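You operate a simulated robot arm through the tools that you are given. There is no shell and no other tool.

You are at the controls of a simulated robot arm. One attempt, no reset.

Task
Read vial Y5 and sort it: PASS to the low green tray, REDO to the low red tray.
Fine: zero on the blank in the well first and put it in the low grey rack; reader off after; other vials stay.

The check looks at the end state, three seconds after you hand in, the way a careful person would. Anything else that was tipped, shoved, dropped, spilled or broken makes it a failure.

Robot
A 6-joint arm with a two-finger parallel gripper, fixed in place. Base frame: the origin is at the foot of the arm, x ahead of it, y to its left, z up; the work surface is at about z = 0. Readings come in cm, degrees, newtons and seconds.
With the tool pointing down near the work surface it reaches from about 14 to 58 cm from the base axis. Its first joint turns from -66.0 to 66.0 degrees. Payload 2.1 kg.
Tool frame: the origin (TCP) lies between the finger pads and is the grasp point; the fingertips stand 3 cm ahead of it; z points along the fingers, y is the line along which they close. The gripper opens to 9.4 cm. The fingers are 2.8 cm wide and 1 cm thick; the gripper's body (5 by 9.6 cm) begins 5.5 cm behind the TCP.
Orientation is told as [roll, pitch, yaw] about the base's x, y, z axes, in that order, counted from this pose: with the fingers straight down and closing along the base's y, the tool's x points along the base's -x, its y along +y and its z along -z.

Tools
- The arm moves only by the tool arm_command. Its argument "motion" is a list of rows, each a list of 7 numbers: the opening in per cent of the stroke, from 0 (shut) to 100 (fully open), then the shift along the tool's x, y, z in cm, then the turn, a rotation vector about the tool's x, y, z in degrees. In form: [[jaw, x, y, z, wx, wy, wz], ...]. A call has 1 to 20 rows; each row is the pose to reach, as a shift and turn from the pose commanded when the call began, along the tool's axes at that moment. Each row takes 0.2 s and may step no farther than 5 cm and 8.6 degrees from the row before; otherwise, or with a gripper value out of range, the whole call is refused. Where a pose cannot be reached the arm comes as near as it can. A force on the tool above 40 N (or 10 N above the force at the start of the call, whichever is more), or a blocked arm, ends the call early, and 0.2 s more pass. Each finger travels about 7.2 cm/s and halts on what it meets, pressing with about 34 N; the grip force reading is that of the motor and also rises with nothing between the fingers. The clock runs only during rows and for 0.2 s after the last one: add rows that repeat a pose to give the fingers time. The reply holds the time, the measured pose of the TCP, the force on the tool along the base axes, the opening and the grip force, in the units named above and with some noise, with the torque about the TCP (base axes, N m) and any sound that the robot's microphone picked up.
- Cameras (640 x 400 px; columns grow to the right, rows downward): "scene" is fixed at [7.31, -39.1, 48.49]; the picture's right is [0.57, -0.82, 0.00], its down [-0.47, -0.32, -0.82] and it looks along [0.68, 0.46, -0.57] (base axes); focal length 214 px, centre (320, 200). "wrist" rides on the gripper at [7.6, 1.4, -10.2] in the tool frame; the picture's right is [-0.18, 0.98, 0.00], its down [-0.75, -0.14, -0.64] and it looks along [-0.63, -0.12, 0.77] (tool axes); focal length 243 px, centre (320, 200). There is no depth. A picture from a camera that has moved, and an enlarged one, comes with that camera's place and axes in the base frame and with its lens.
- camera(camera): a new picture of that camera. No time passes.
- zoom(camera, box): a new picture of the part [left, top, right, bottom] of that camera's present view, enlarged. No time passes.
- hand_in(): hands the job in; it is judged then, once.

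Places have to be worked out from the pictures, the camera data and where the tool is seen. Open the gripper and draw the arm clear of the work before you hand the job in, unless the task says otherwise.

The tools are called after "Emit:" as name(argument=value, ...) on one line, values as JSON. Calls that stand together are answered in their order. arm_command: Moves the arm, as the interface text tells. Its arguments: {"type":"object","properties":{"motion":{"type":"array"}},"required":["motion"]} The other tools are called the same way: camera (camera) takes a picture; zoom (camera, box) takes an enlarged picture of a part of a camera's view; hand_in () hands the job in.

At the start:

```text
t: 0.0
tcp_pos: [25.46, -27.98, 36.87]
tcp_rot: [0.0, -0.1, -0.1]
ft_force: [-0.8, 0.5, 0.0]
moment: [0.0, -0.02, 0.0]
gripper_width: 9.4
gripper_force: 0.0
```

scene: 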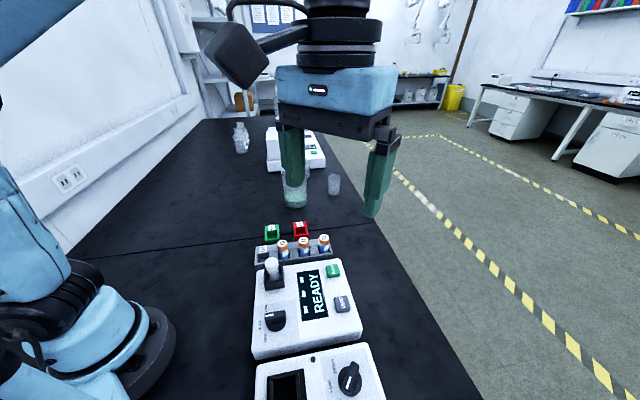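
wrist: 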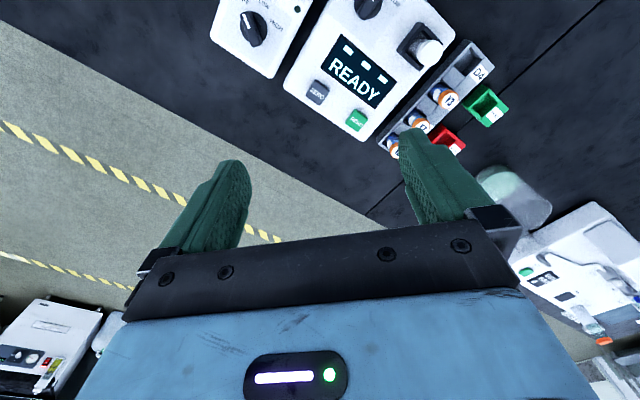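

The pictures show a reader with a READY display, a vial in its well, a grey rack with vials, and green and red trays. I'll zoom in to read the labels.

Emit:
zoom(camera="scene", box=[240, 210, 370, 300])

Emit:
zoom(camera="scene", box=[240, 250, 400, 400])

Emit:
zoom(camera="wrist", box=[280, 0, 520, 160])

```text
4.44 times, centred on (305, 255) of scene
camera zoom: at [7.31, -39.1, 48.49], right [0.57, -0.82, 0.0], down [-0.47, -0.32, -0.82], along [0.68, 0.46, -0.57], focal length 953 px, centre (387, -44)
```

zoom: 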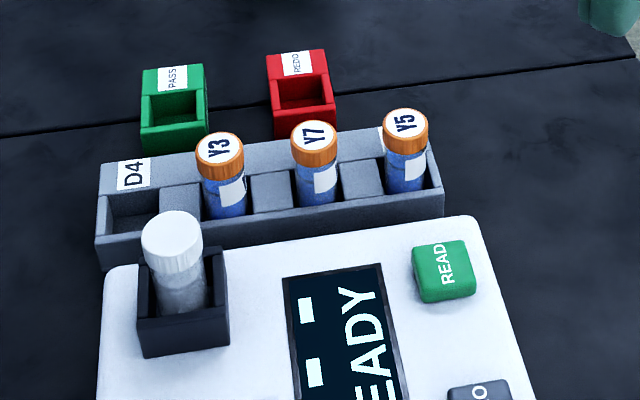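

```text
2.67 times, centred on (320, 325) of scene
camera zoom: at [7.31, -39.1, 48.49], right [0.57, -0.82, 0.0], down [-0.47, -0.32, -0.82], along [0.68, 0.46, -0.57], focal length 572 px, centre (320, -133)
```

zoom: 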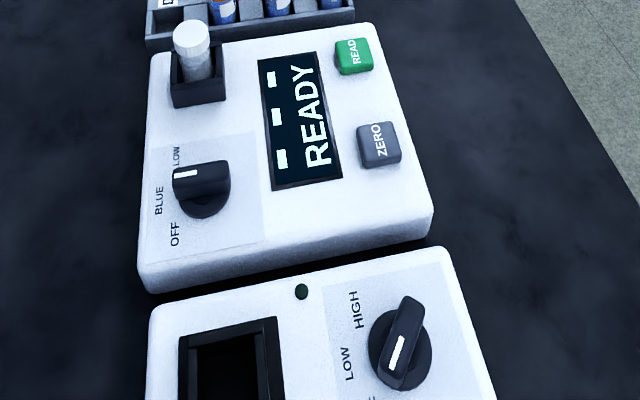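

```text
2.50 times, centred on (400, 80) of wrist
camera zoom: at [17.86, -26.69, 47.1], right [0.18, 0.98, 0.0], down [0.75, -0.14, 0.64], along [0.63, -0.12, -0.77], focal length 606 px, centre (120, 500)
```

zoom: 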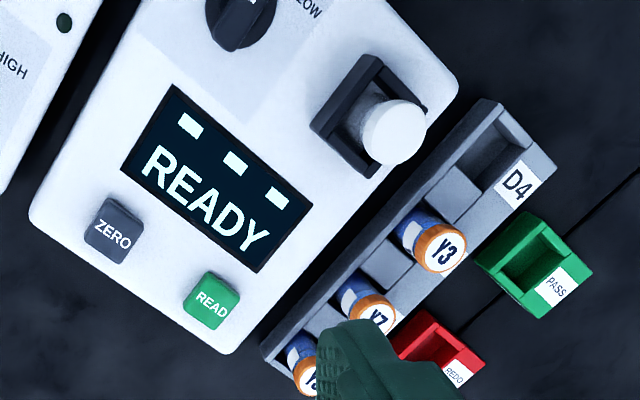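

The rack slots run diagonally, with D4 empty at the left end and Y5 at the right end. I'll look closer at the reader's knob and display, the well, and the other instruments before moving.

Emit:
zoom(camera="scene", box=[250, 295, 300, 335])

Emit:
zoom(camera="scene", box=[290, 255, 360, 325])

Emit:
zoom(camera="scene", box=[220, 100, 360, 210])

Emit:
zoom(camera="wrist", box=[200, 0, 330, 80])

Emit:
zoom(camera="wrist", box=[330, 0, 450, 75])

Emit:
zoom(camera="scene", box=[250, 340, 390, 400])

```text
10.00 times, centred on (275, 315) of scene
camera zoom: at [7.31, -39.1, 48.49], right [0.57, -0.82, 0.0], down [-0.47, -0.32, -0.82], along [0.68, 0.46, -0.57], focal length 2145 px, centre (770, -950)
```

zoom: 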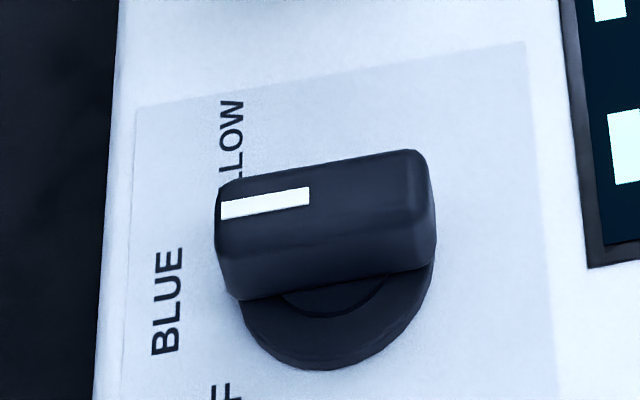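

```text
5.71 times, centred on (325, 290) of scene
camera zoom: at [7.31, -39.1, 48.49], right [0.57, -0.82, 0.0], down [-0.47, -0.32, -0.82], along [0.68, 0.46, -0.57], focal length 1226 px, centre (291, -314)
```

zoom: 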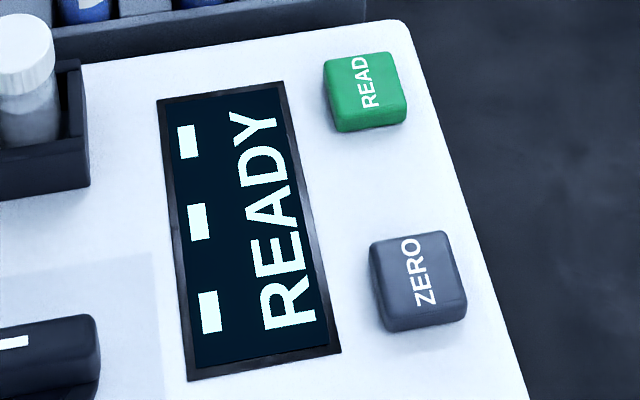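

```text
3.64 times, centred on (290, 155) of scene
camera zoom: at [7.31, -39.1, 48.49], right [0.57, -0.82, 0.0], down [-0.47, -0.32, -0.82], along [0.68, 0.46, -0.57], focal length 780 px, centre (429, 364)
```

zoom: 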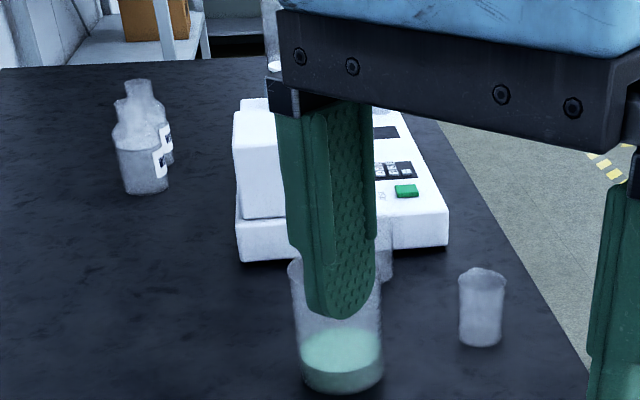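

```text
4.92 times, centred on (265, 40) of wrist
camera zoom: at [17.86, -26.69, 47.1], right [0.18, 0.98, 0.0], down [0.75, -0.14, 0.64], along [0.63, -0.12, -0.77], focal length 1194 px, centre (591, 988)
```

zoom: 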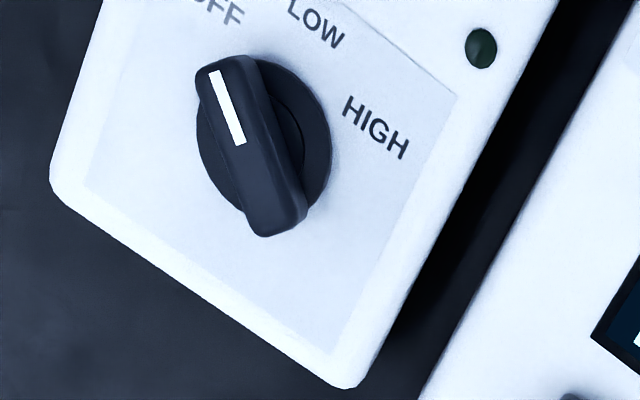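

```text
5.33 times, centred on (390, 38) of wrist
camera zoom: at [17.86, -26.69, 47.1], right [0.18, 0.98, 0.0], down [0.75, -0.14, 0.64], along [0.63, -0.12, -0.77], focal length 1294 px, centre (-53, 1067)
```

zoom: 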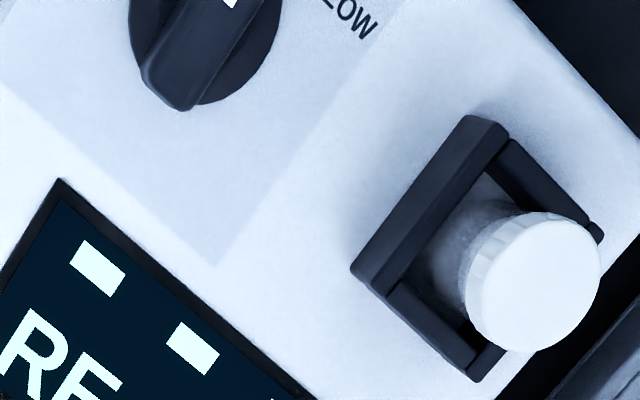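

```text
4.57 times, centred on (320, 370) of scene
camera zoom: at [7.31, -39.1, 48.49], right [0.57, -0.82, 0.0], down [-0.47, -0.32, -0.82], along [0.68, 0.46, -0.57], focal length 980 px, centre (320, -577)
```

zoom: 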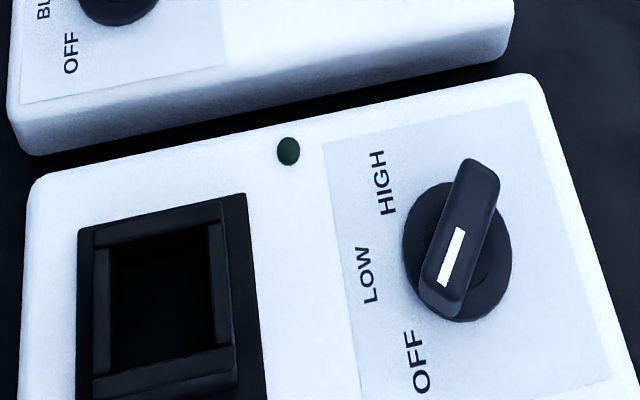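

The knob points at the middle position and the display shows READY. I'll check the wall notes and the vial labels for anything that says which setting to use.

Emit:
zoom(camera="scene", box=[225, 0, 305, 50])

Emit:
zoom(camera="scene", box=[250, 228, 340, 268])

Emit:
zoom(camera="scene", box=[250, 255, 300, 290])

Emit:
zoom(camera="scene", box=[255, 305, 285, 335])

Emit:
zoom(camera="wrist", box=[470, 60, 640, 400])

```text
8.00 times, centred on (265, 25) of scene
camera zoom: at [7.31, -39.1, 48.49], right [0.57, -0.82, 0.0], down [-0.47, -0.32, -0.82], along [0.68, 0.46, -0.57], focal length 1716 px, centre (760, 1600)
```

zoom: 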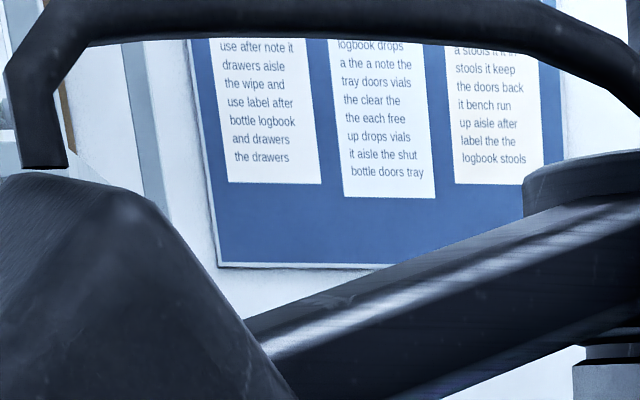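

```text
7.11 times, centred on (295, 248) of scene
camera zoom: at [7.31, -39.1, 48.49], right [0.57, -0.82, 0.0], down [-0.47, -0.32, -0.82], along [0.68, 0.46, -0.57], focal length 1525 px, centre (498, -141)
```

zoom: 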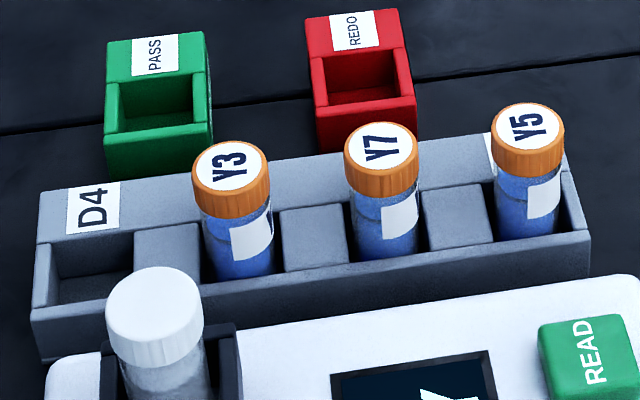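

```text
11.43 times, centred on (275, 272) of scene
camera zoom: at [7.31, -39.1, 48.49], right [0.57, -0.82, 0.0], down [-0.47, -0.32, -0.82], along [0.68, 0.46, -0.57], focal length 2451 px, centre (834, -629)
```

zoom: 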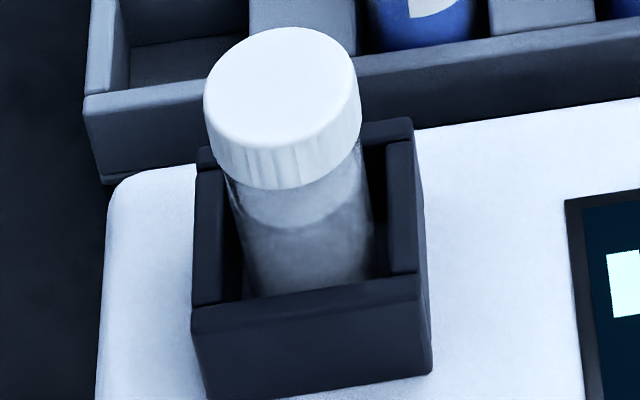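

```text
13.33 times, centred on (270, 320) of scene
camera zoom: at [7.31, -39.1, 48.49], right [0.57, -0.82, 0.0], down [-0.47, -0.32, -0.82], along [0.68, 0.46, -0.57], focal length 2860 px, centre (987, -1400)
```

zoom: 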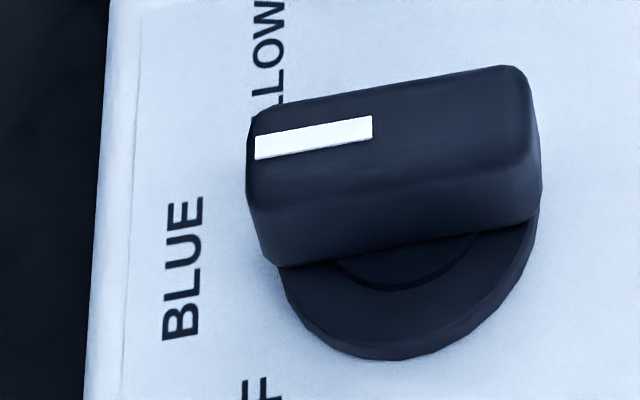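

```text
1.18 times, centred on (555, 230) of wrist
camera zoom: at [17.86, -26.69, 47.1], right [0.18, 0.98, 0.0], down [0.75, -0.14, 0.64], along [0.63, -0.12, -0.77], focal length 285 px, centre (44, 165)
```

zoom: 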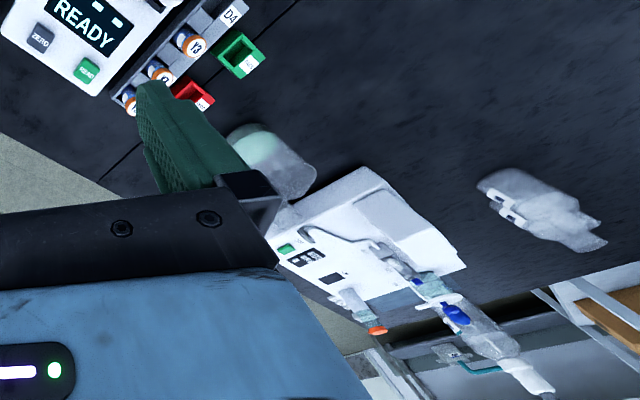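

No setting is prescribed on the notes, and the pointer appears to be on the middle position (BLUE). By triangulation the blank's cap is near (25.6, -14.4, 12.3), Y5 near (41.2, -17.1, 8.4), and the rack lies along about -45°. I'll turn the tool to yaw +45° and move high above the blank to look.

Emit:
arm_command(motion=[[100, 0, 2.3, 1.5, 0, 0, -7.5], [100, 0, 4.6, 3, 0, 0, -15], [100, 0, 6.8, 4.5, 0, 0, -22.5], [100, 0, 9.1, 6, 0, 0, -30], [100, -0.1, 11.4, 7.4, 0, 0, -37.5], [100, -0.14, 13.6, 8.87, 0, 0, -45], [100, -0.14, 13.6, 8.87, 0, 0, -45]])

Emit:
camera(camera="wrist")

Emit:
camera(camera="scene")

```text
t: 1.6
tcp_pos: [25.41, -14.48, 28.02]
tcp_rot: [-0.1, 0.0, 45.1]
ft_force: [0.3, -0.1, 0.1]
moment: [-0.03, -0.03, -0.02]
gripper_width: 9.43
gripper_force: 0.0
```

```text
taken
camera wrist: at [19.22, -18.99, 38.27], right [-0.57, 0.82, 0.0], down [0.63, 0.43, 0.64], along [0.53, 0.36, -0.77], focal length 243 px, centre (320, 200)
```

wrist: 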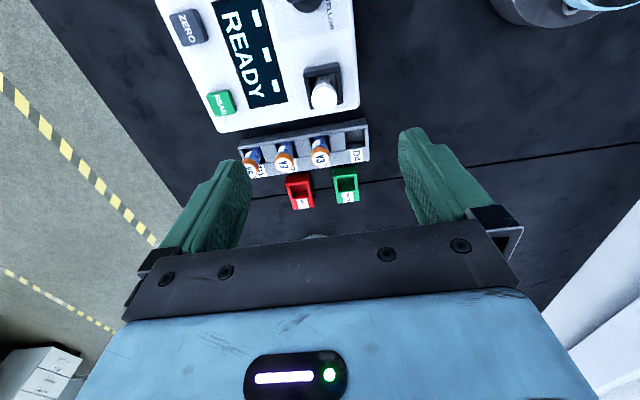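

```text
taken
```

scene: 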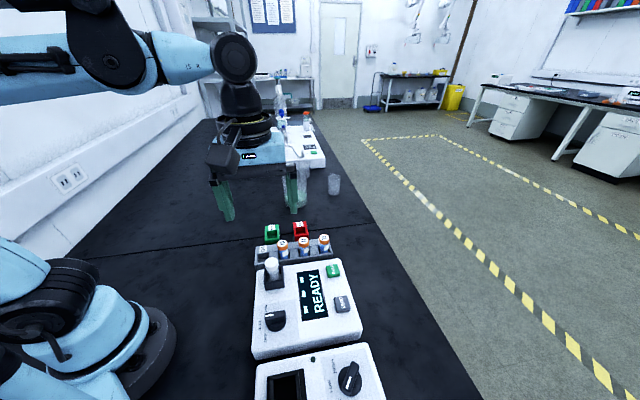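

The blank's cap appears at almost exactly the pixel expected for a point under the TCP, so my estimate holds. I'll zoom in for precise details of the well, rack, knob and trays.

Emit:
zoom(camera="wrist", box=[290, 55, 370, 115])

Emit:
zoom(camera="wrist", box=[230, 110, 390, 220])

Emit:
zoom(camera="wrist", box=[150, 0, 360, 130])

```text
6.67 times, centred on (330, 85) of wrist
camera zoom: at [19.22, -18.99, 38.27], right [-0.57, 0.82, 0.0], down [0.63, 0.43, 0.64], along [0.53, 0.36, -0.77], focal length 1618 px, centre (253, 967)
```

zoom: 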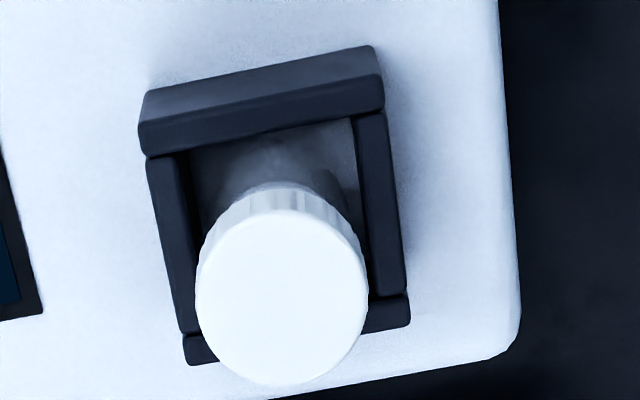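

```text
3.64 times, centred on (310, 165) of wrist
camera zoom: at [19.22, -18.99, 38.27], right [-0.57, 0.82, 0.0], down [0.63, 0.43, 0.64], along [0.53, 0.36, -0.77], focal length 882 px, centre (356, 327)
```

zoom: 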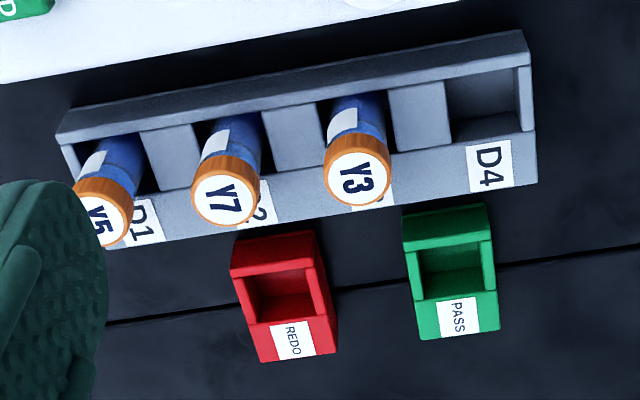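

```text
3.05 times, centred on (255, 65) of wrist
camera zoom: at [19.22, -18.99, 38.27], right [-0.57, 0.82, 0.0], down [0.63, 0.43, 0.64], along [0.53, 0.36, -0.77], focal length 739 px, centre (518, 611)
```

zoom: 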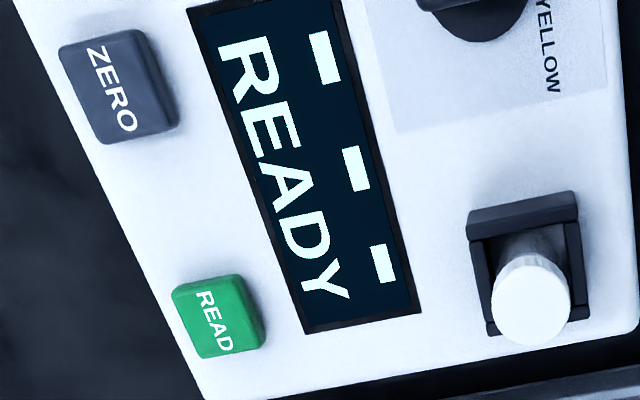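

The well is centred near (25.9, -13.85) with its wall top at z≈7.6. The rack top is at z≈3.2, and the ZERO button is near (29.5, -29.3, 6.0). I'll shut the gripper, move above ZERO, and check the alignment and the knob from there.

Emit:
arm_command(motion=[[80, 1.5, -2.7, 2, 0, 0, 0], [60, 3, -5.4, 4, 0, 0, 0], [40, 4.5, -8, 6, 0, 0, 0], [20, 6, -10.7, 8, 0, 0, 0], [0, 7.59, -13.35, 10, 0, 0, 0], [0, 7.59, -13.35, 13, 0, 0, 0], [0, 7.59, -13.35, 15, 0, 0, 0], [0, 7.59, -13.35, 15, 0, 0, 0]])

Emit:
camera(camera="wrist")

Emit:
camera(camera="scene")

```text
t: 3.4
tcp_pos: [29.66, -29.38, 12.89]
tcp_rot: [-0.1, 0.0, 45.0]
ft_force: [-0.2, -0.5, 0.1]
moment: [0.04, 0.02, 0.01]
gripper_width: 0.02
gripper_force: 33.0
```

```text
taken
camera wrist: at [23.29, -33.75, 23.22], right [-0.56, 0.83, 0.0], down [0.63, 0.43, 0.64], along [0.53, 0.36, -0.77], focal length 243 px, centre (320, 200)
```

wrist: 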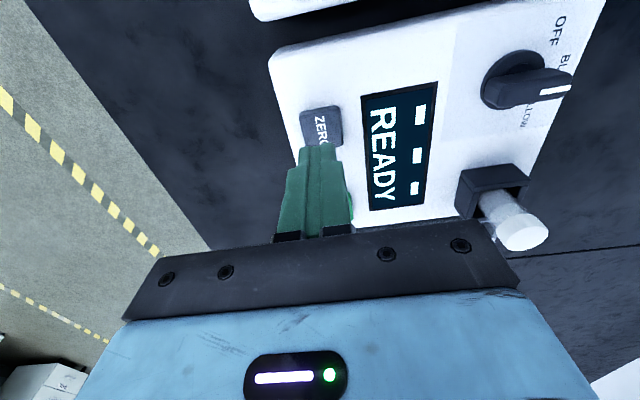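

```text
taken
```

scene: 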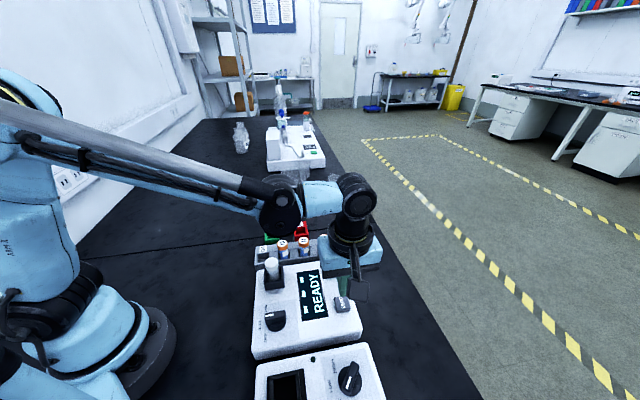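

The fingers sit almost exactly above ZERO (button at column 321, row 127, where I expected row 132). I'll check the knob position closely.

Emit:
zoom(camera="wrist", box=[440, 0, 620, 140])

Emit:
zoom(camera="wrist", box=[260, 80, 400, 180])

```text
2.86 times, centred on (530, 70) of wrist
camera zoom: at [23.29, -33.75, 23.22], right [-0.56, 0.83, 0.0], down [0.63, 0.43, 0.64], along [0.53, 0.36, -0.77], focal length 693 px, centre (-280, 571)
```

zoom: 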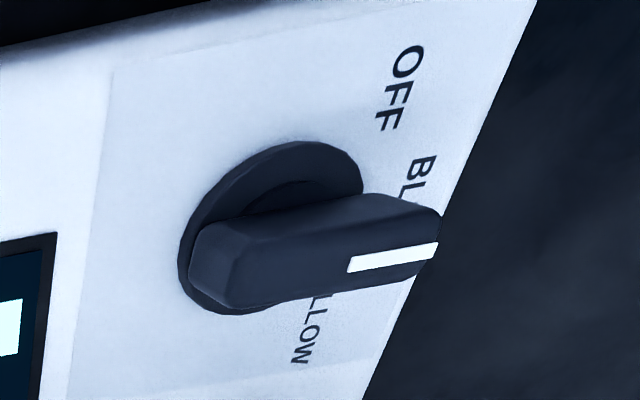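

```text
4.00 times, centred on (330, 130) of wrist
camera zoom: at [23.29, -33.75, 23.22], right [-0.56, 0.83, 0.0], down [0.63, 0.43, 0.64], along [0.53, 0.36, -0.77], focal length 970 px, centre (280, 480)
```

zoom: 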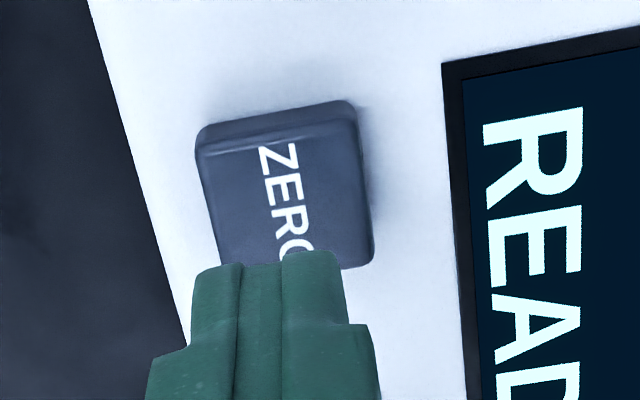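

The pointer is on BLUE. I'm aligned over ZERO, so I'll lower the shut fingertips in small steps and watch the force.

Emit:
arm_command(motion=[[0, 0, 0, 1.5, 0, 0, 0], [0, 0, 0, 2.7, 0, 0, 0], [0, 0, 0, 3.2, 0, 0, 0], [0, 0, 0, 3.4, 0, 0, 0], [0, 0, 0, 3.6, 0, 0, 0], [0, 0, 0, 3.75, 0, 0, 0], [0, 0, 0, 3.9, 0, 0, 0]])

Emit:
camera(camera="wrist")

Emit:
zoom(camera="scene", box=[280, 250, 380, 330])

```text
t: 5.0
tcp_pos: [29.61, -29.21, 9.04]
tcp_rot: [0.0, 0.0, 44.9]
ft_force: [-0.7, -0.4, 0.2]
moment: [0.01, -0.01, 0.01]
gripper_width: 0.0
gripper_force: 32.6
```

```text
taken
camera wrist: at [23.31, -33.72, 19.32], right [-0.56, 0.83, 0.0], down [0.63, 0.43, 0.64], along [0.53, 0.36, -0.77], focal length 243 px, centre (320, 200)
```

wrist: 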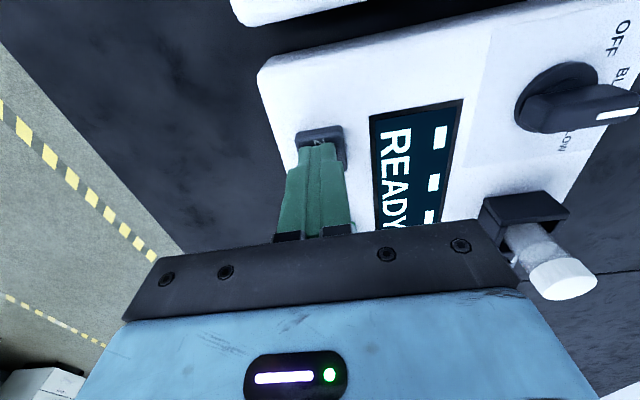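

```text
5.00 times, centred on (330, 290) of scene
camera zoom: at [7.31, -39.1, 48.49], right [0.57, -0.82, 0.0], down [-0.47, -0.32, -0.82], along [0.68, 0.46, -0.57], focal length 1072 px, centre (270, -250)
```

zoom: 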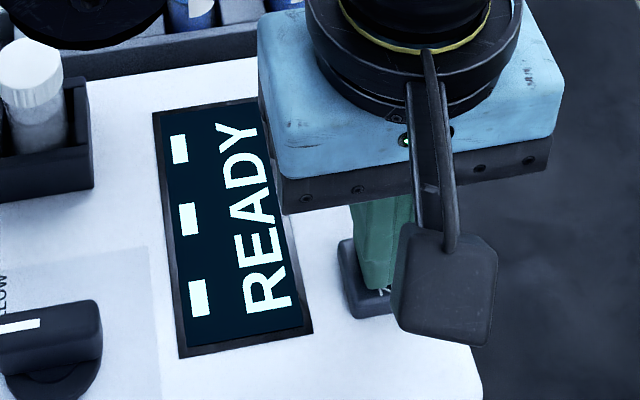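

There's no contact force yet with the tips at about z=6.0 and the display still shows READY. I'll go down in finer steps.

Emit:
arm_command(motion=[[0, 0, 0, 0.1, 0, 0, 0], [0, 0, 0, 0.2, 0, 0, 0], [0, 0, 0, 0.3, 0, 0, 0]])

Emit:
zoom(camera="scene", box=[280, 250, 380, 330])

```text
t: 5.8
tcp_pos: [29.64, -29.23, 8.83]
tcp_rot: [0.1, 0.0, 45.0]
ft_force: [1.5, -0.7, 5.2]
moment: [-0.04, 0.0, 0.03]
gripper_width: 0.0
gripper_force: 32.6
heard: click
```

```text
5.00 times, centred on (330, 290) of scene
camera zoom: at [7.31, -39.1, 48.49], right [0.57, -0.82, 0.0], down [-0.47, -0.32, -0.82], along [0.68, 0.46, -0.57], focal length 1072 px, centre (270, -250)
```

zoom: 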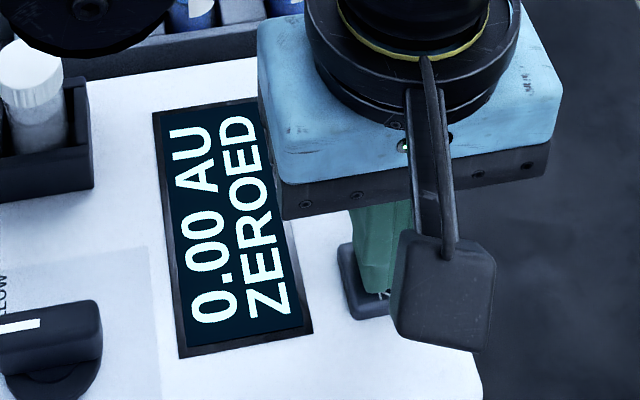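

ZERO clicked and the display reads 0.00 AU ZEROED. I'll lift and move above the blank at a safe height with the jaws part open.

Emit:
arm_command(motion=[[0, 0, 0, -2, 0, 0, 0], [0, 0, 0, -6, 0, 0, 0], [20, -1, 1.5, -10, 0, 0, 0], [40, -3, 5, -11.5, 0, 0, 0], [60, -5, 8.5, -11.5, 0, 0, 0], [60, -7, 11.8, -11.5, 0, 0, 0], [60, -8.05, 13.48, -11, 0, 0, 0], [60, -8.05, 13.48, -9.5, 0, 0, 0], [60, -8.05, 13.48, -9.5, 0, 0, 0]])

Emit:
camera(camera="wrist")

Emit:
zoom(camera="wrist", box=[240, 80, 400, 180])

Emit:
zoom(camera="scene", box=[220, 210, 350, 300])

```text
t: 7.8
tcp_pos: [25.82, -13.81, 18.22]
tcp_rot: [0.0, -0.1, 45.1]
ft_force: [0.3, 0.0, 0.2]
moment: [0.01, -0.02, 0.02]
gripper_width: 5.63
gripper_force: 0.0
```

```text
taken
camera wrist: at [19.42, -18.43, 28.48], right [-0.56, 0.83, 0.0], down [0.63, 0.43, 0.64], along [0.53, 0.36, -0.77], focal length 243 px, centre (320, 200)
```

wrist: 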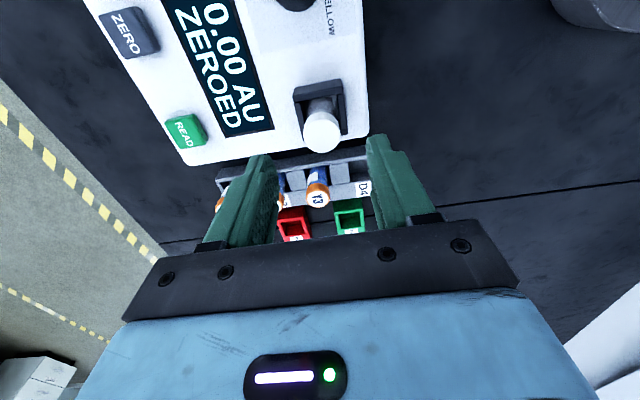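

```text
4.00 times, centred on (320, 130) of wrist
camera zoom: at [19.42, -18.43, 28.48], right [-0.56, 0.83, 0.0], down [0.63, 0.43, 0.64], along [0.53, 0.36, -0.77], focal length 970 px, centre (320, 480)
```

zoom: 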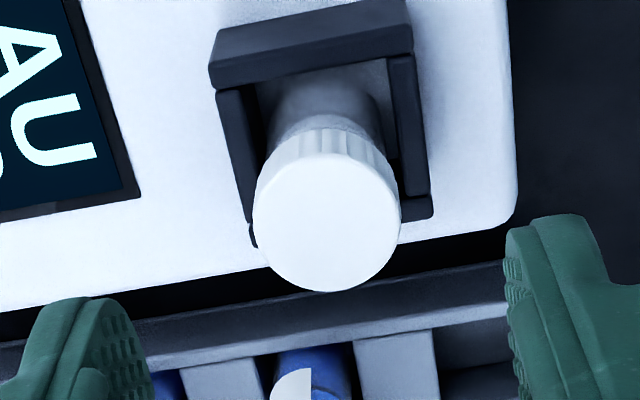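

```text
4.44 times, centred on (285, 255) of scene
camera zoom: at [7.31, -39.1, 48.49], right [0.57, -0.82, 0.0], down [-0.47, -0.32, -0.82], along [0.68, 0.46, -0.57], focal length 953 px, centre (476, -44)
```

zoom: 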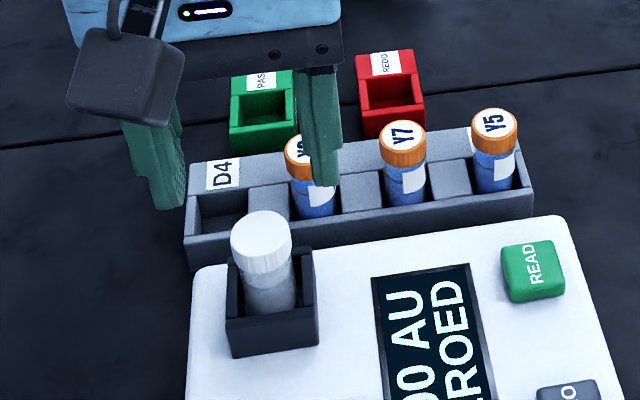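

The cap lies 0.13 cm to the +y side of the tool axis and its top fits z≈11.8. I'll nudge over, descend so the fingertips stay just above the well walls, and then stop to check before closing.

Emit:
arm_command(motion=[[60, 0, 0.12, 2, 0, 0, 0], [60, 0, 0.12, 4, 0, 0, 0], [60, 0, 0.12, 5.5, 0, 0, 0], [60, 0, 0.12, 6.3, 0, 0, 0], [60, 0, 0.12, 6.9, 0, 0, 0], [60, 0, 0.12, 6.9, 0, 0, 0]])

Emit:
camera(camera="wrist")

Emit:
zoom(camera="scene", box=[220, 220, 340, 300])

```text
t: 9.2
tcp_pos: [25.71, -13.85, 11.38]
tcp_rot: [0.0, 0.0, 45.0]
ft_force: [0.5, -0.7, -0.6]
moment: [0.0, 0.03, 0.01]
gripper_width: 5.65
gripper_force: 0.1
```

```text
taken
camera wrist: at [19.38, -18.38, 21.61], right [-0.56, 0.83, 0.0], down [0.63, 0.43, 0.64], along [0.53, 0.36, -0.77], focal length 243 px, centre (320, 200)
```

wrist: 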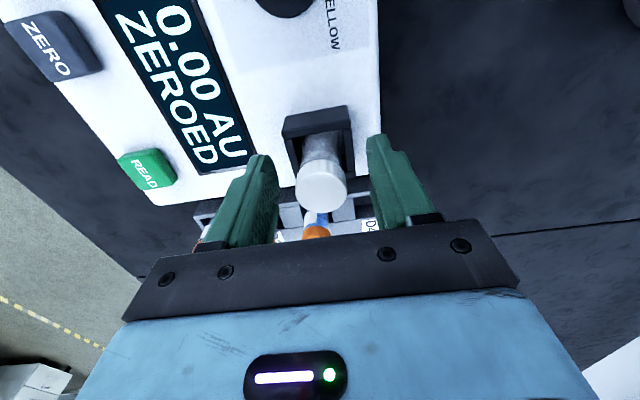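

```text
5.00 times, centred on (280, 260) of scene
camera zoom: at [7.31, -39.1, 48.49], right [0.57, -0.82, 0.0], down [-0.47, -0.32, -0.82], along [0.68, 0.46, -0.57], focal length 1072 px, centre (520, -100)
```

zoom: 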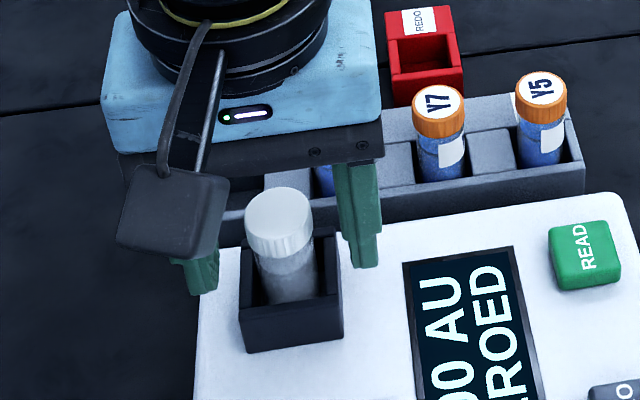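

The jaws straddle the cap. Before closing, I'll zoom in to check where the cap sits relative to the fingers in depth and height.

Emit:
zoom(camera="wrist", box=[250, 90, 410, 250])

Emit:
zoom(camera="scene", box=[250, 240, 310, 295])

```text
2.50 times, centred on (330, 170) of wrist
camera zoom: at [19.38, -18.38, 21.61], right [-0.56, 0.83, 0.0], down [0.63, 0.43, 0.64], along [0.53, 0.36, -0.77], focal length 606 px, centre (295, 275)
```

zoom: 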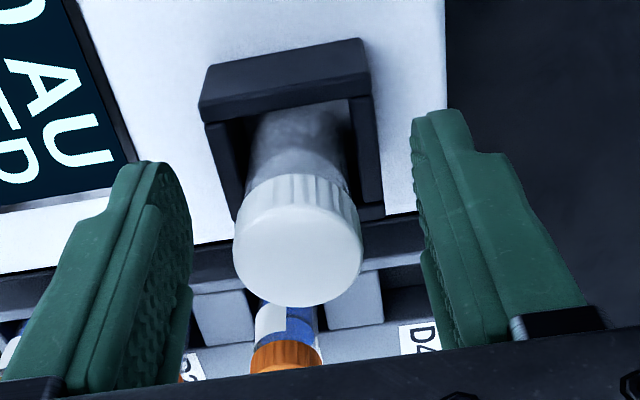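

```text
7.27 times, centred on (280, 268) of scene
camera zoom: at [7.31, -39.1, 48.49], right [0.57, -0.82, 0.0], down [-0.47, -0.32, -0.82], along [0.68, 0.46, -0.57], focal length 1560 px, centre (611, -291)
```

zoom: 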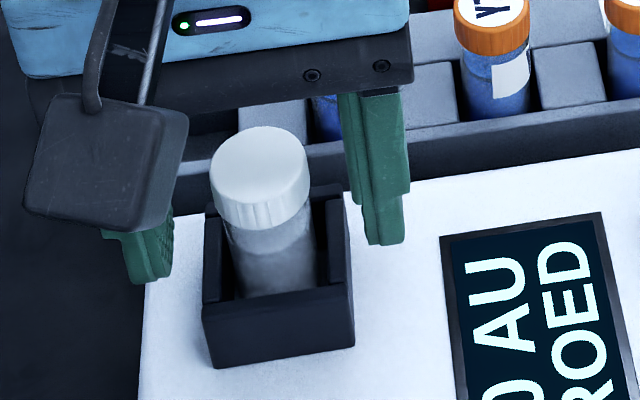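

The cap top is at about z=11.7, centred within 0.1 cm. I'll go down 0.25 cm more and close on the cap.

Emit:
arm_command(motion=[[60, 0, 0.05, 0.25, 0, 0, 0], [40, 0, 0.05, 0.25, 0, 0, 0], [0, 0, 0.05, 0.25, 0, 0, 0], [0, 0, 0.05, 0.25, 0, 0, 0], [0, 0, 0.05, 0.25, 0, 0, 0]])

Emit:
zoom(camera="wrist", box=[250, 90, 410, 250])

Emit:
zoom(camera="scene", box=[250, 240, 310, 295])

```text
t: 10.4
tcp_pos: [25.59, -13.92, 11.16]
tcp_rot: [0.0, 0.0, 45.0]
ft_force: [0.2, -0.2, 0.0]
moment: [0.0, 0.0, -0.01]
gripper_width: 2.63
gripper_force: 33.6
```

```text
2.50 times, centred on (330, 170) of wrist
camera zoom: at [19.33, -18.36, 21.38], right [-0.56, 0.83, 0.0], down [0.63, 0.43, 0.64], along [0.53, 0.36, -0.77], focal length 606 px, centre (295, 275)
```

zoom: 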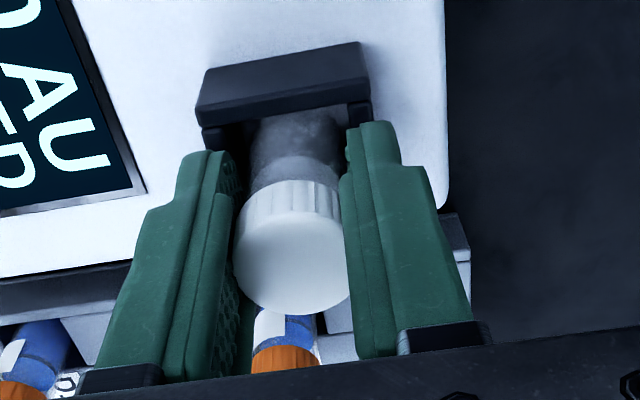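

```text
7.27 times, centred on (280, 268) of scene
camera zoom: at [7.31, -39.1, 48.49], right [0.57, -0.82, 0.0], down [-0.47, -0.32, -0.82], along [0.68, 0.46, -0.57], focal length 1560 px, centre (611, -291)
```

zoom: 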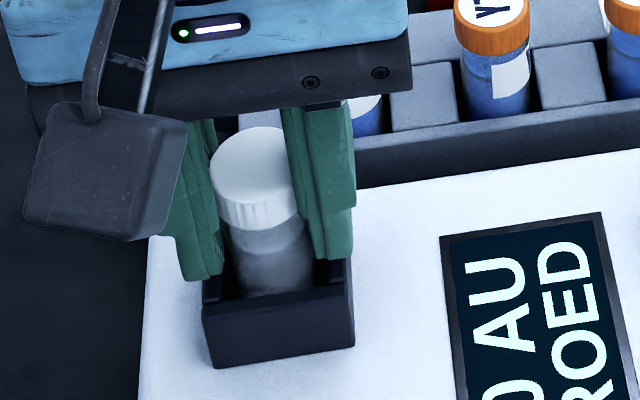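

The cap is held at a measured diameter of 2.63 cm. I'll lift straight up out of the well and carry the blank toward slot D4 at a safe height.

Emit:
arm_command(motion=[[0, 0, 0, -1, 0, 0, 0], [0, 0, 0, -2.5, 0, 0, 0], [0, 0, 0, -5, 0, 0, 0], [0, 0, 0, -8, 0, 0, 0], [0, -2.5, 1, -9, 0, 0, 0], [0, -5.5, 2, -9, 0, 0, 0], [0, -8.2, 3, -9, 0, 0, 0], [0, -9.08, 3.15, -9, 0, 0, 0], [0, -9.08, 3.15, -9, 0, 0, 0]])

Emit:
camera(camera="wrist")

Emit:
zoom(camera="wrist", box=[250, 60, 410, 220])

Emit:
zoom(camera="scene", box=[210, 160, 350, 300])

```text
t: 12.4
tcp_pos: [29.81, -5.23, 20.09]
tcp_rot: [0.0, 0.1, 45.0]
ft_force: [0.1, -0.1, -0.4]
moment: [0.0, -0.01, -0.02]
gripper_width: 2.63
gripper_force: 33.7
```

```text
taken
camera wrist: at [23.58, -9.69, 30.38], right [-0.56, 0.83, 0.0], down [0.63, 0.43, 0.64], along [0.53, 0.36, -0.77], focal length 243 px, centre (320, 200)
```

wrist: 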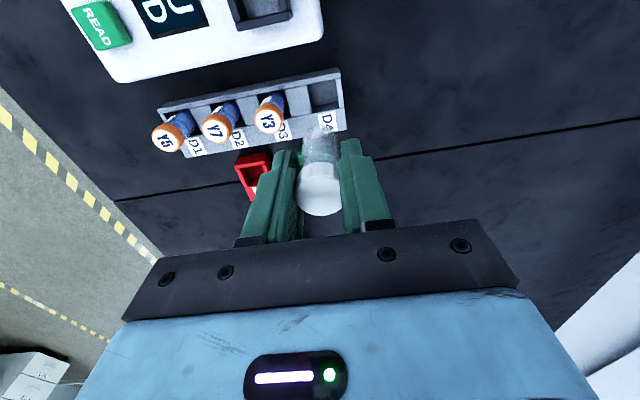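

```text
2.50 times, centred on (330, 140) of wrist
camera zoom: at [23.58, -9.69, 30.38], right [-0.56, 0.83, 0.0], down [0.63, 0.43, 0.64], along [0.53, 0.36, -0.77], focal length 606 px, centre (295, 350)
```

zoom: 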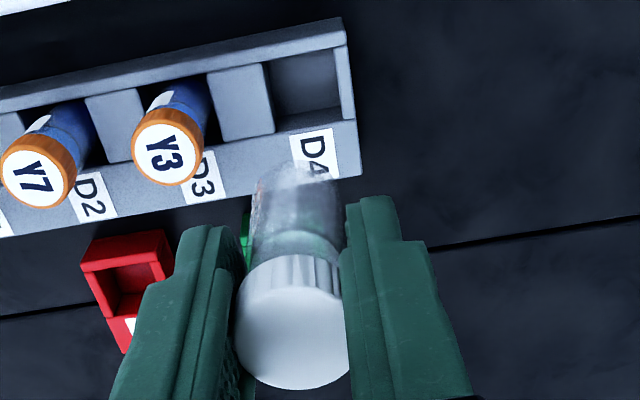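

```text
2.86 times, centred on (280, 230) of scene
camera zoom: at [7.31, -39.1, 48.49], right [0.57, -0.82, 0.0], down [-0.47, -0.32, -0.82], along [0.68, 0.46, -0.57], focal length 613 px, centre (434, 114)
```

zoom: 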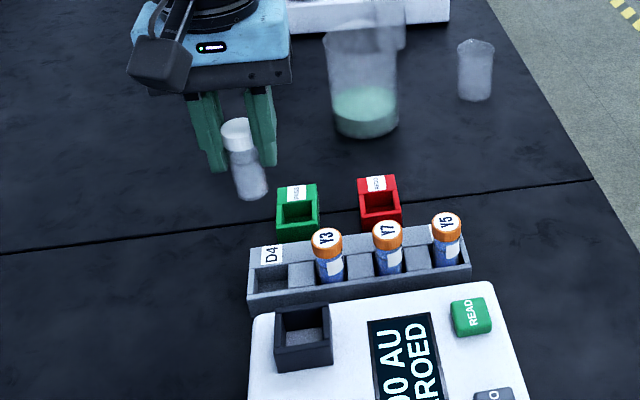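

The blank is out cleanly. I'll zoom in on slot D4 to measure its opening precisely, and also on the trays.

Emit:
zoom(camera="wrist", box=[290, 60, 350, 140])

Emit:
zoom(camera="wrist", box=[150, 60, 350, 160])

Emit:
zoom(camera="scene", box=[250, 230, 300, 280])

Emit:
zoom(camera="scene", box=[240, 190, 310, 250])

```text
5.00 times, centred on (320, 100) of wrist
camera zoom: at [23.58, -9.69, 30.38], right [-0.56, 0.83, 0.0], down [0.63, 0.43, 0.64], along [0.53, 0.36, -0.77], focal length 1213 px, centre (320, 700)
```

zoom: 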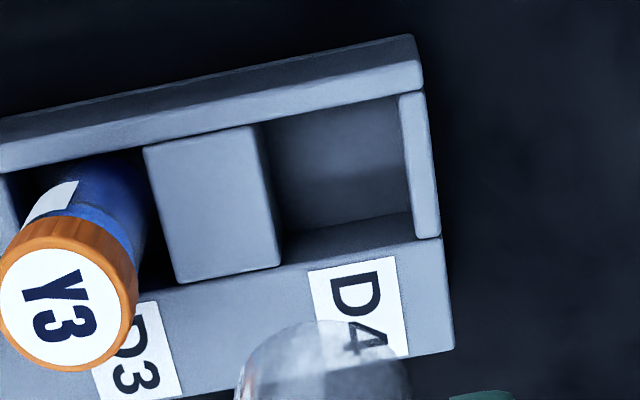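

```text
3.20 times, centred on (250, 110) of wrist
camera zoom: at [23.58, -9.69, 30.38], right [-0.56, 0.83, 0.0], down [0.63, 0.43, 0.64], along [0.53, 0.36, -0.77], focal length 776 px, centre (544, 488)
```

zoom: 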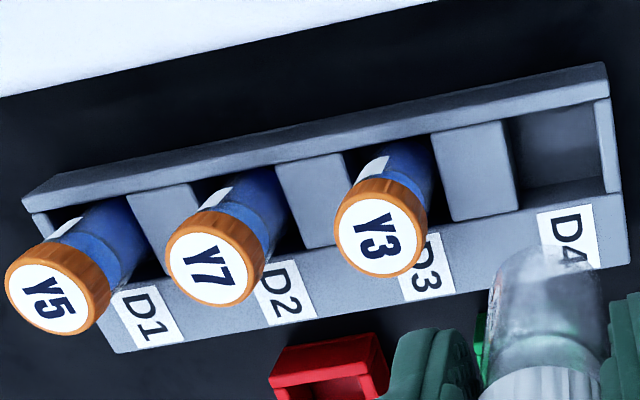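

```text
8.00 times, centred on (275, 255) of scene
camera zoom: at [7.31, -39.1, 48.49], right [0.57, -0.82, 0.0], down [-0.47, -0.32, -0.82], along [0.68, 0.46, -0.57], focal length 1716 px, centre (680, -240)
```

zoom: 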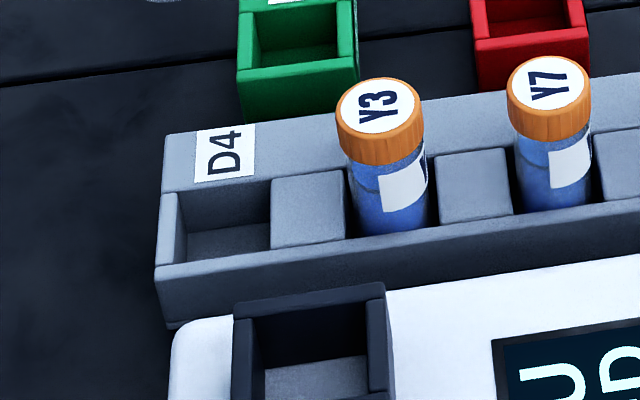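

```text
6.67 times, centred on (275, 220) of scene
camera zoom: at [7.31, -39.1, 48.49], right [0.57, -0.82, 0.0], down [-0.47, -0.32, -0.82], along [0.68, 0.46, -0.57], focal length 1430 px, centre (620, 67)
```

zoom: 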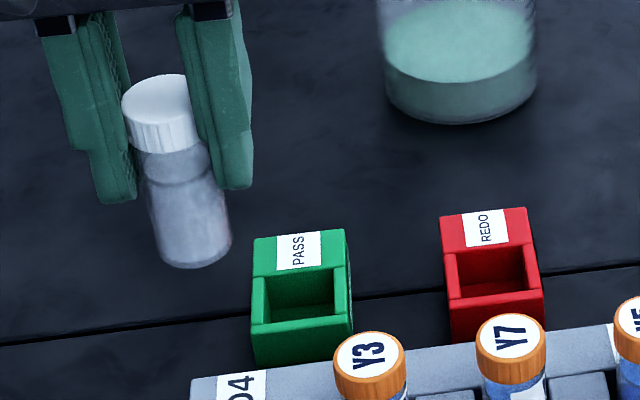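

Combining views puts the D4 opening centre at about (30.2, -4.65), roughly 3.05 cm square, with the rack top at z≈2.7 and the vial about 6.7 cm long. I'll shift there and lower until the vial's bottom is about 1 cm above the slot, then check.

Emit:
arm_command(motion=[[0, -0.61, 0.16, 0, 0, 0, 0], [0, -0.61, 0.16, 3, 0, 0, 0], [0, -0.61, 0.16, 6, 0, 0, 0], [0, -0.61, 0.16, 8, 0, 0, 0], [0, -0.61, 0.16, 9.5, 0, 0, 0], [0, -0.61, 0.16, 10, 0, 0, 0], [0, -0.61, 0.16, 10, 0, 0, 0]])

Emit:
camera(camera="wrist")

Emit:
zoom(camera="wrist", box=[260, 80, 400, 200])

Emit:
zoom(camera="scene", box=[240, 220, 300, 280])

```text
t: 14.0
tcp_pos: [30.19, -4.57, 10.14]
tcp_rot: [0.0, 0.0, 45.0]
ft_force: [0.2, 0.1, -0.2]
moment: [0.01, 0.02, 0.01]
gripper_width: 2.63
gripper_force: 33.4
```

```text
taken
camera wrist: at [23.87, -9.17, 20.37], right [-0.56, 0.83, 0.0], down [0.63, 0.43, 0.64], along [0.53, 0.36, -0.77], focal length 243 px, centre (320, 200)
```

wrist: 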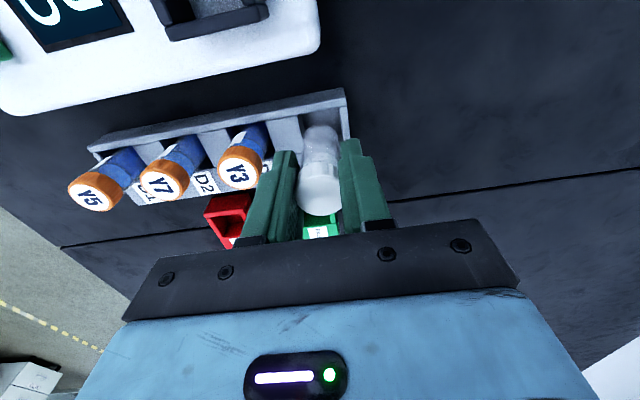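

```text
3.33 times, centred on (330, 140) of wrist
camera zoom: at [23.87, -9.17, 20.37], right [-0.56, 0.83, 0.0], down [0.63, 0.43, 0.64], along [0.53, 0.36, -0.77], focal length 809 px, centre (287, 400)
```

zoom: 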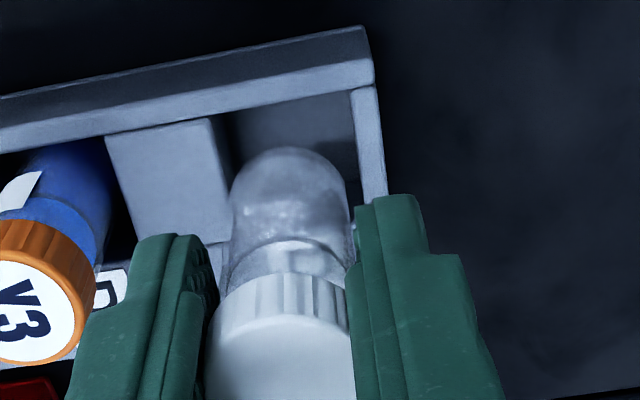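

```text
6.67 times, centred on (270, 250) of scene
camera zoom: at [7.31, -39.1, 48.49], right [0.57, -0.82, 0.0], down [-0.47, -0.32, -0.82], along [0.68, 0.46, -0.57], focal length 1430 px, centre (653, -133)
```

zoom: 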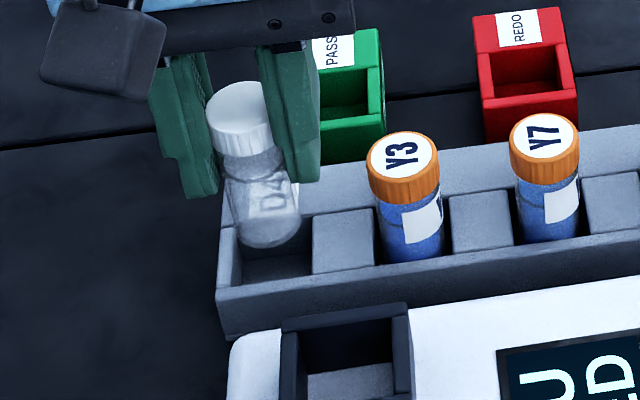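

In both views the vial axis meets the slot's opening centre within about 0.1 cm. I'll lower it into D4 slowly and check before the last bit.

Emit:
arm_command(motion=[[0, 0, 0.08, 0.6, 0, 0, 0], [0, 0, 0.08, 1.2, 0, 0, 0], [0, 0, 0.08, 1.7, 0, 0, 0], [0, 0, 0.08, 2.2, 0, 0, 0], [0, 0, 0.08, 2.7, 0, 0, 0], [0, 0, 0.08, 2.7, 0, 0, 0]])

Emit:
zoom(camera="wrist", box=[260, 80, 400, 200])

Emit:
zoom(camera="scene", box=[240, 220, 300, 280])

```text
t: 15.4
tcp_pos: [30.08, -4.68, 7.55]
tcp_rot: [0.0, 0.1, 44.9]
ft_force: [-0.2, -0.5, 0.1]
moment: [0.0, 0.01, -0.01]
gripper_width: 2.64
gripper_force: 34.0
```

```text
3.33 times, centred on (330, 140) of wrist
camera zoom: at [23.82, -9.11, 17.67], right [-0.56, 0.83, 0.0], down [0.63, 0.43, 0.64], along [0.53, 0.36, -0.77], focal length 809 px, centre (287, 400)
```

zoom: 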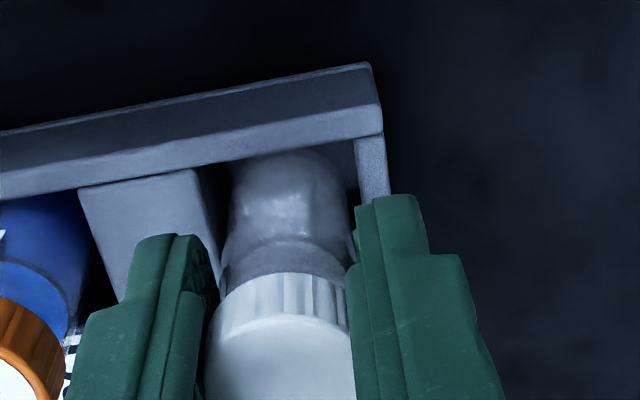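

```text
6.67 times, centred on (270, 250) of scene
camera zoom: at [7.31, -39.1, 48.49], right [0.57, -0.82, 0.0], down [-0.47, -0.32, -0.82], along [0.68, 0.46, -0.57], focal length 1430 px, centre (653, -133)
```

zoom: 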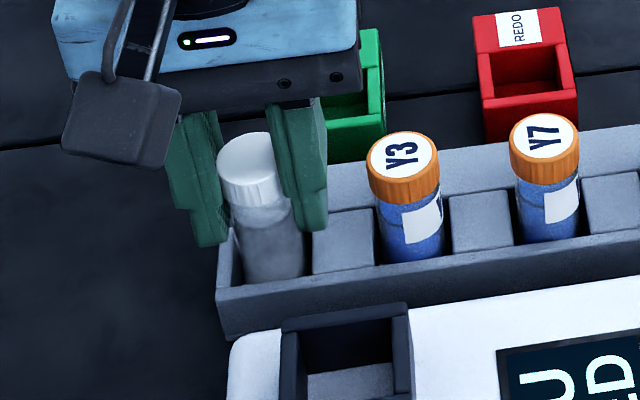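

The vial is inside the slot with no contact force. I'll keep lowering in small steps until it touches the floor.

Emit:
arm_command(motion=[[0, 0, 0, 0.3, 0, 0, 0], [0, 0, 0, 0.5, 0, 0, 0], [0, 0, 0, 0.65, 0, 0, 0], [0, 0, 0, 0.75, 0, 0, 0]])

Emit:
zoom(camera="scene", box=[240, 220, 300, 280])

```text
t: 16.4
tcp_pos: [30.13, -4.57, 6.68]
tcp_rot: [0.0, 0.0, 45.0]
ft_force: [0.8, -0.3, -0.6]
moment: [0.01, -0.02, 0.01]
gripper_width: 2.61
gripper_force: 34.1
```

```text
6.67 times, centred on (270, 250) of scene
camera zoom: at [7.31, -39.1, 48.49], right [0.57, -0.82, 0.0], down [-0.47, -0.32, -0.82], along [0.68, 0.46, -0.57], focal length 1430 px, centre (653, -133)
```

zoom: 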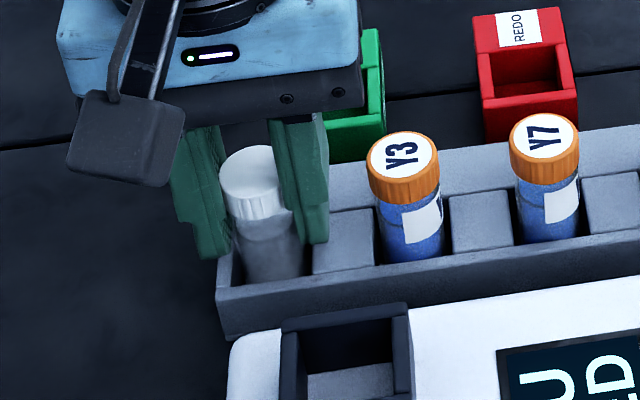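

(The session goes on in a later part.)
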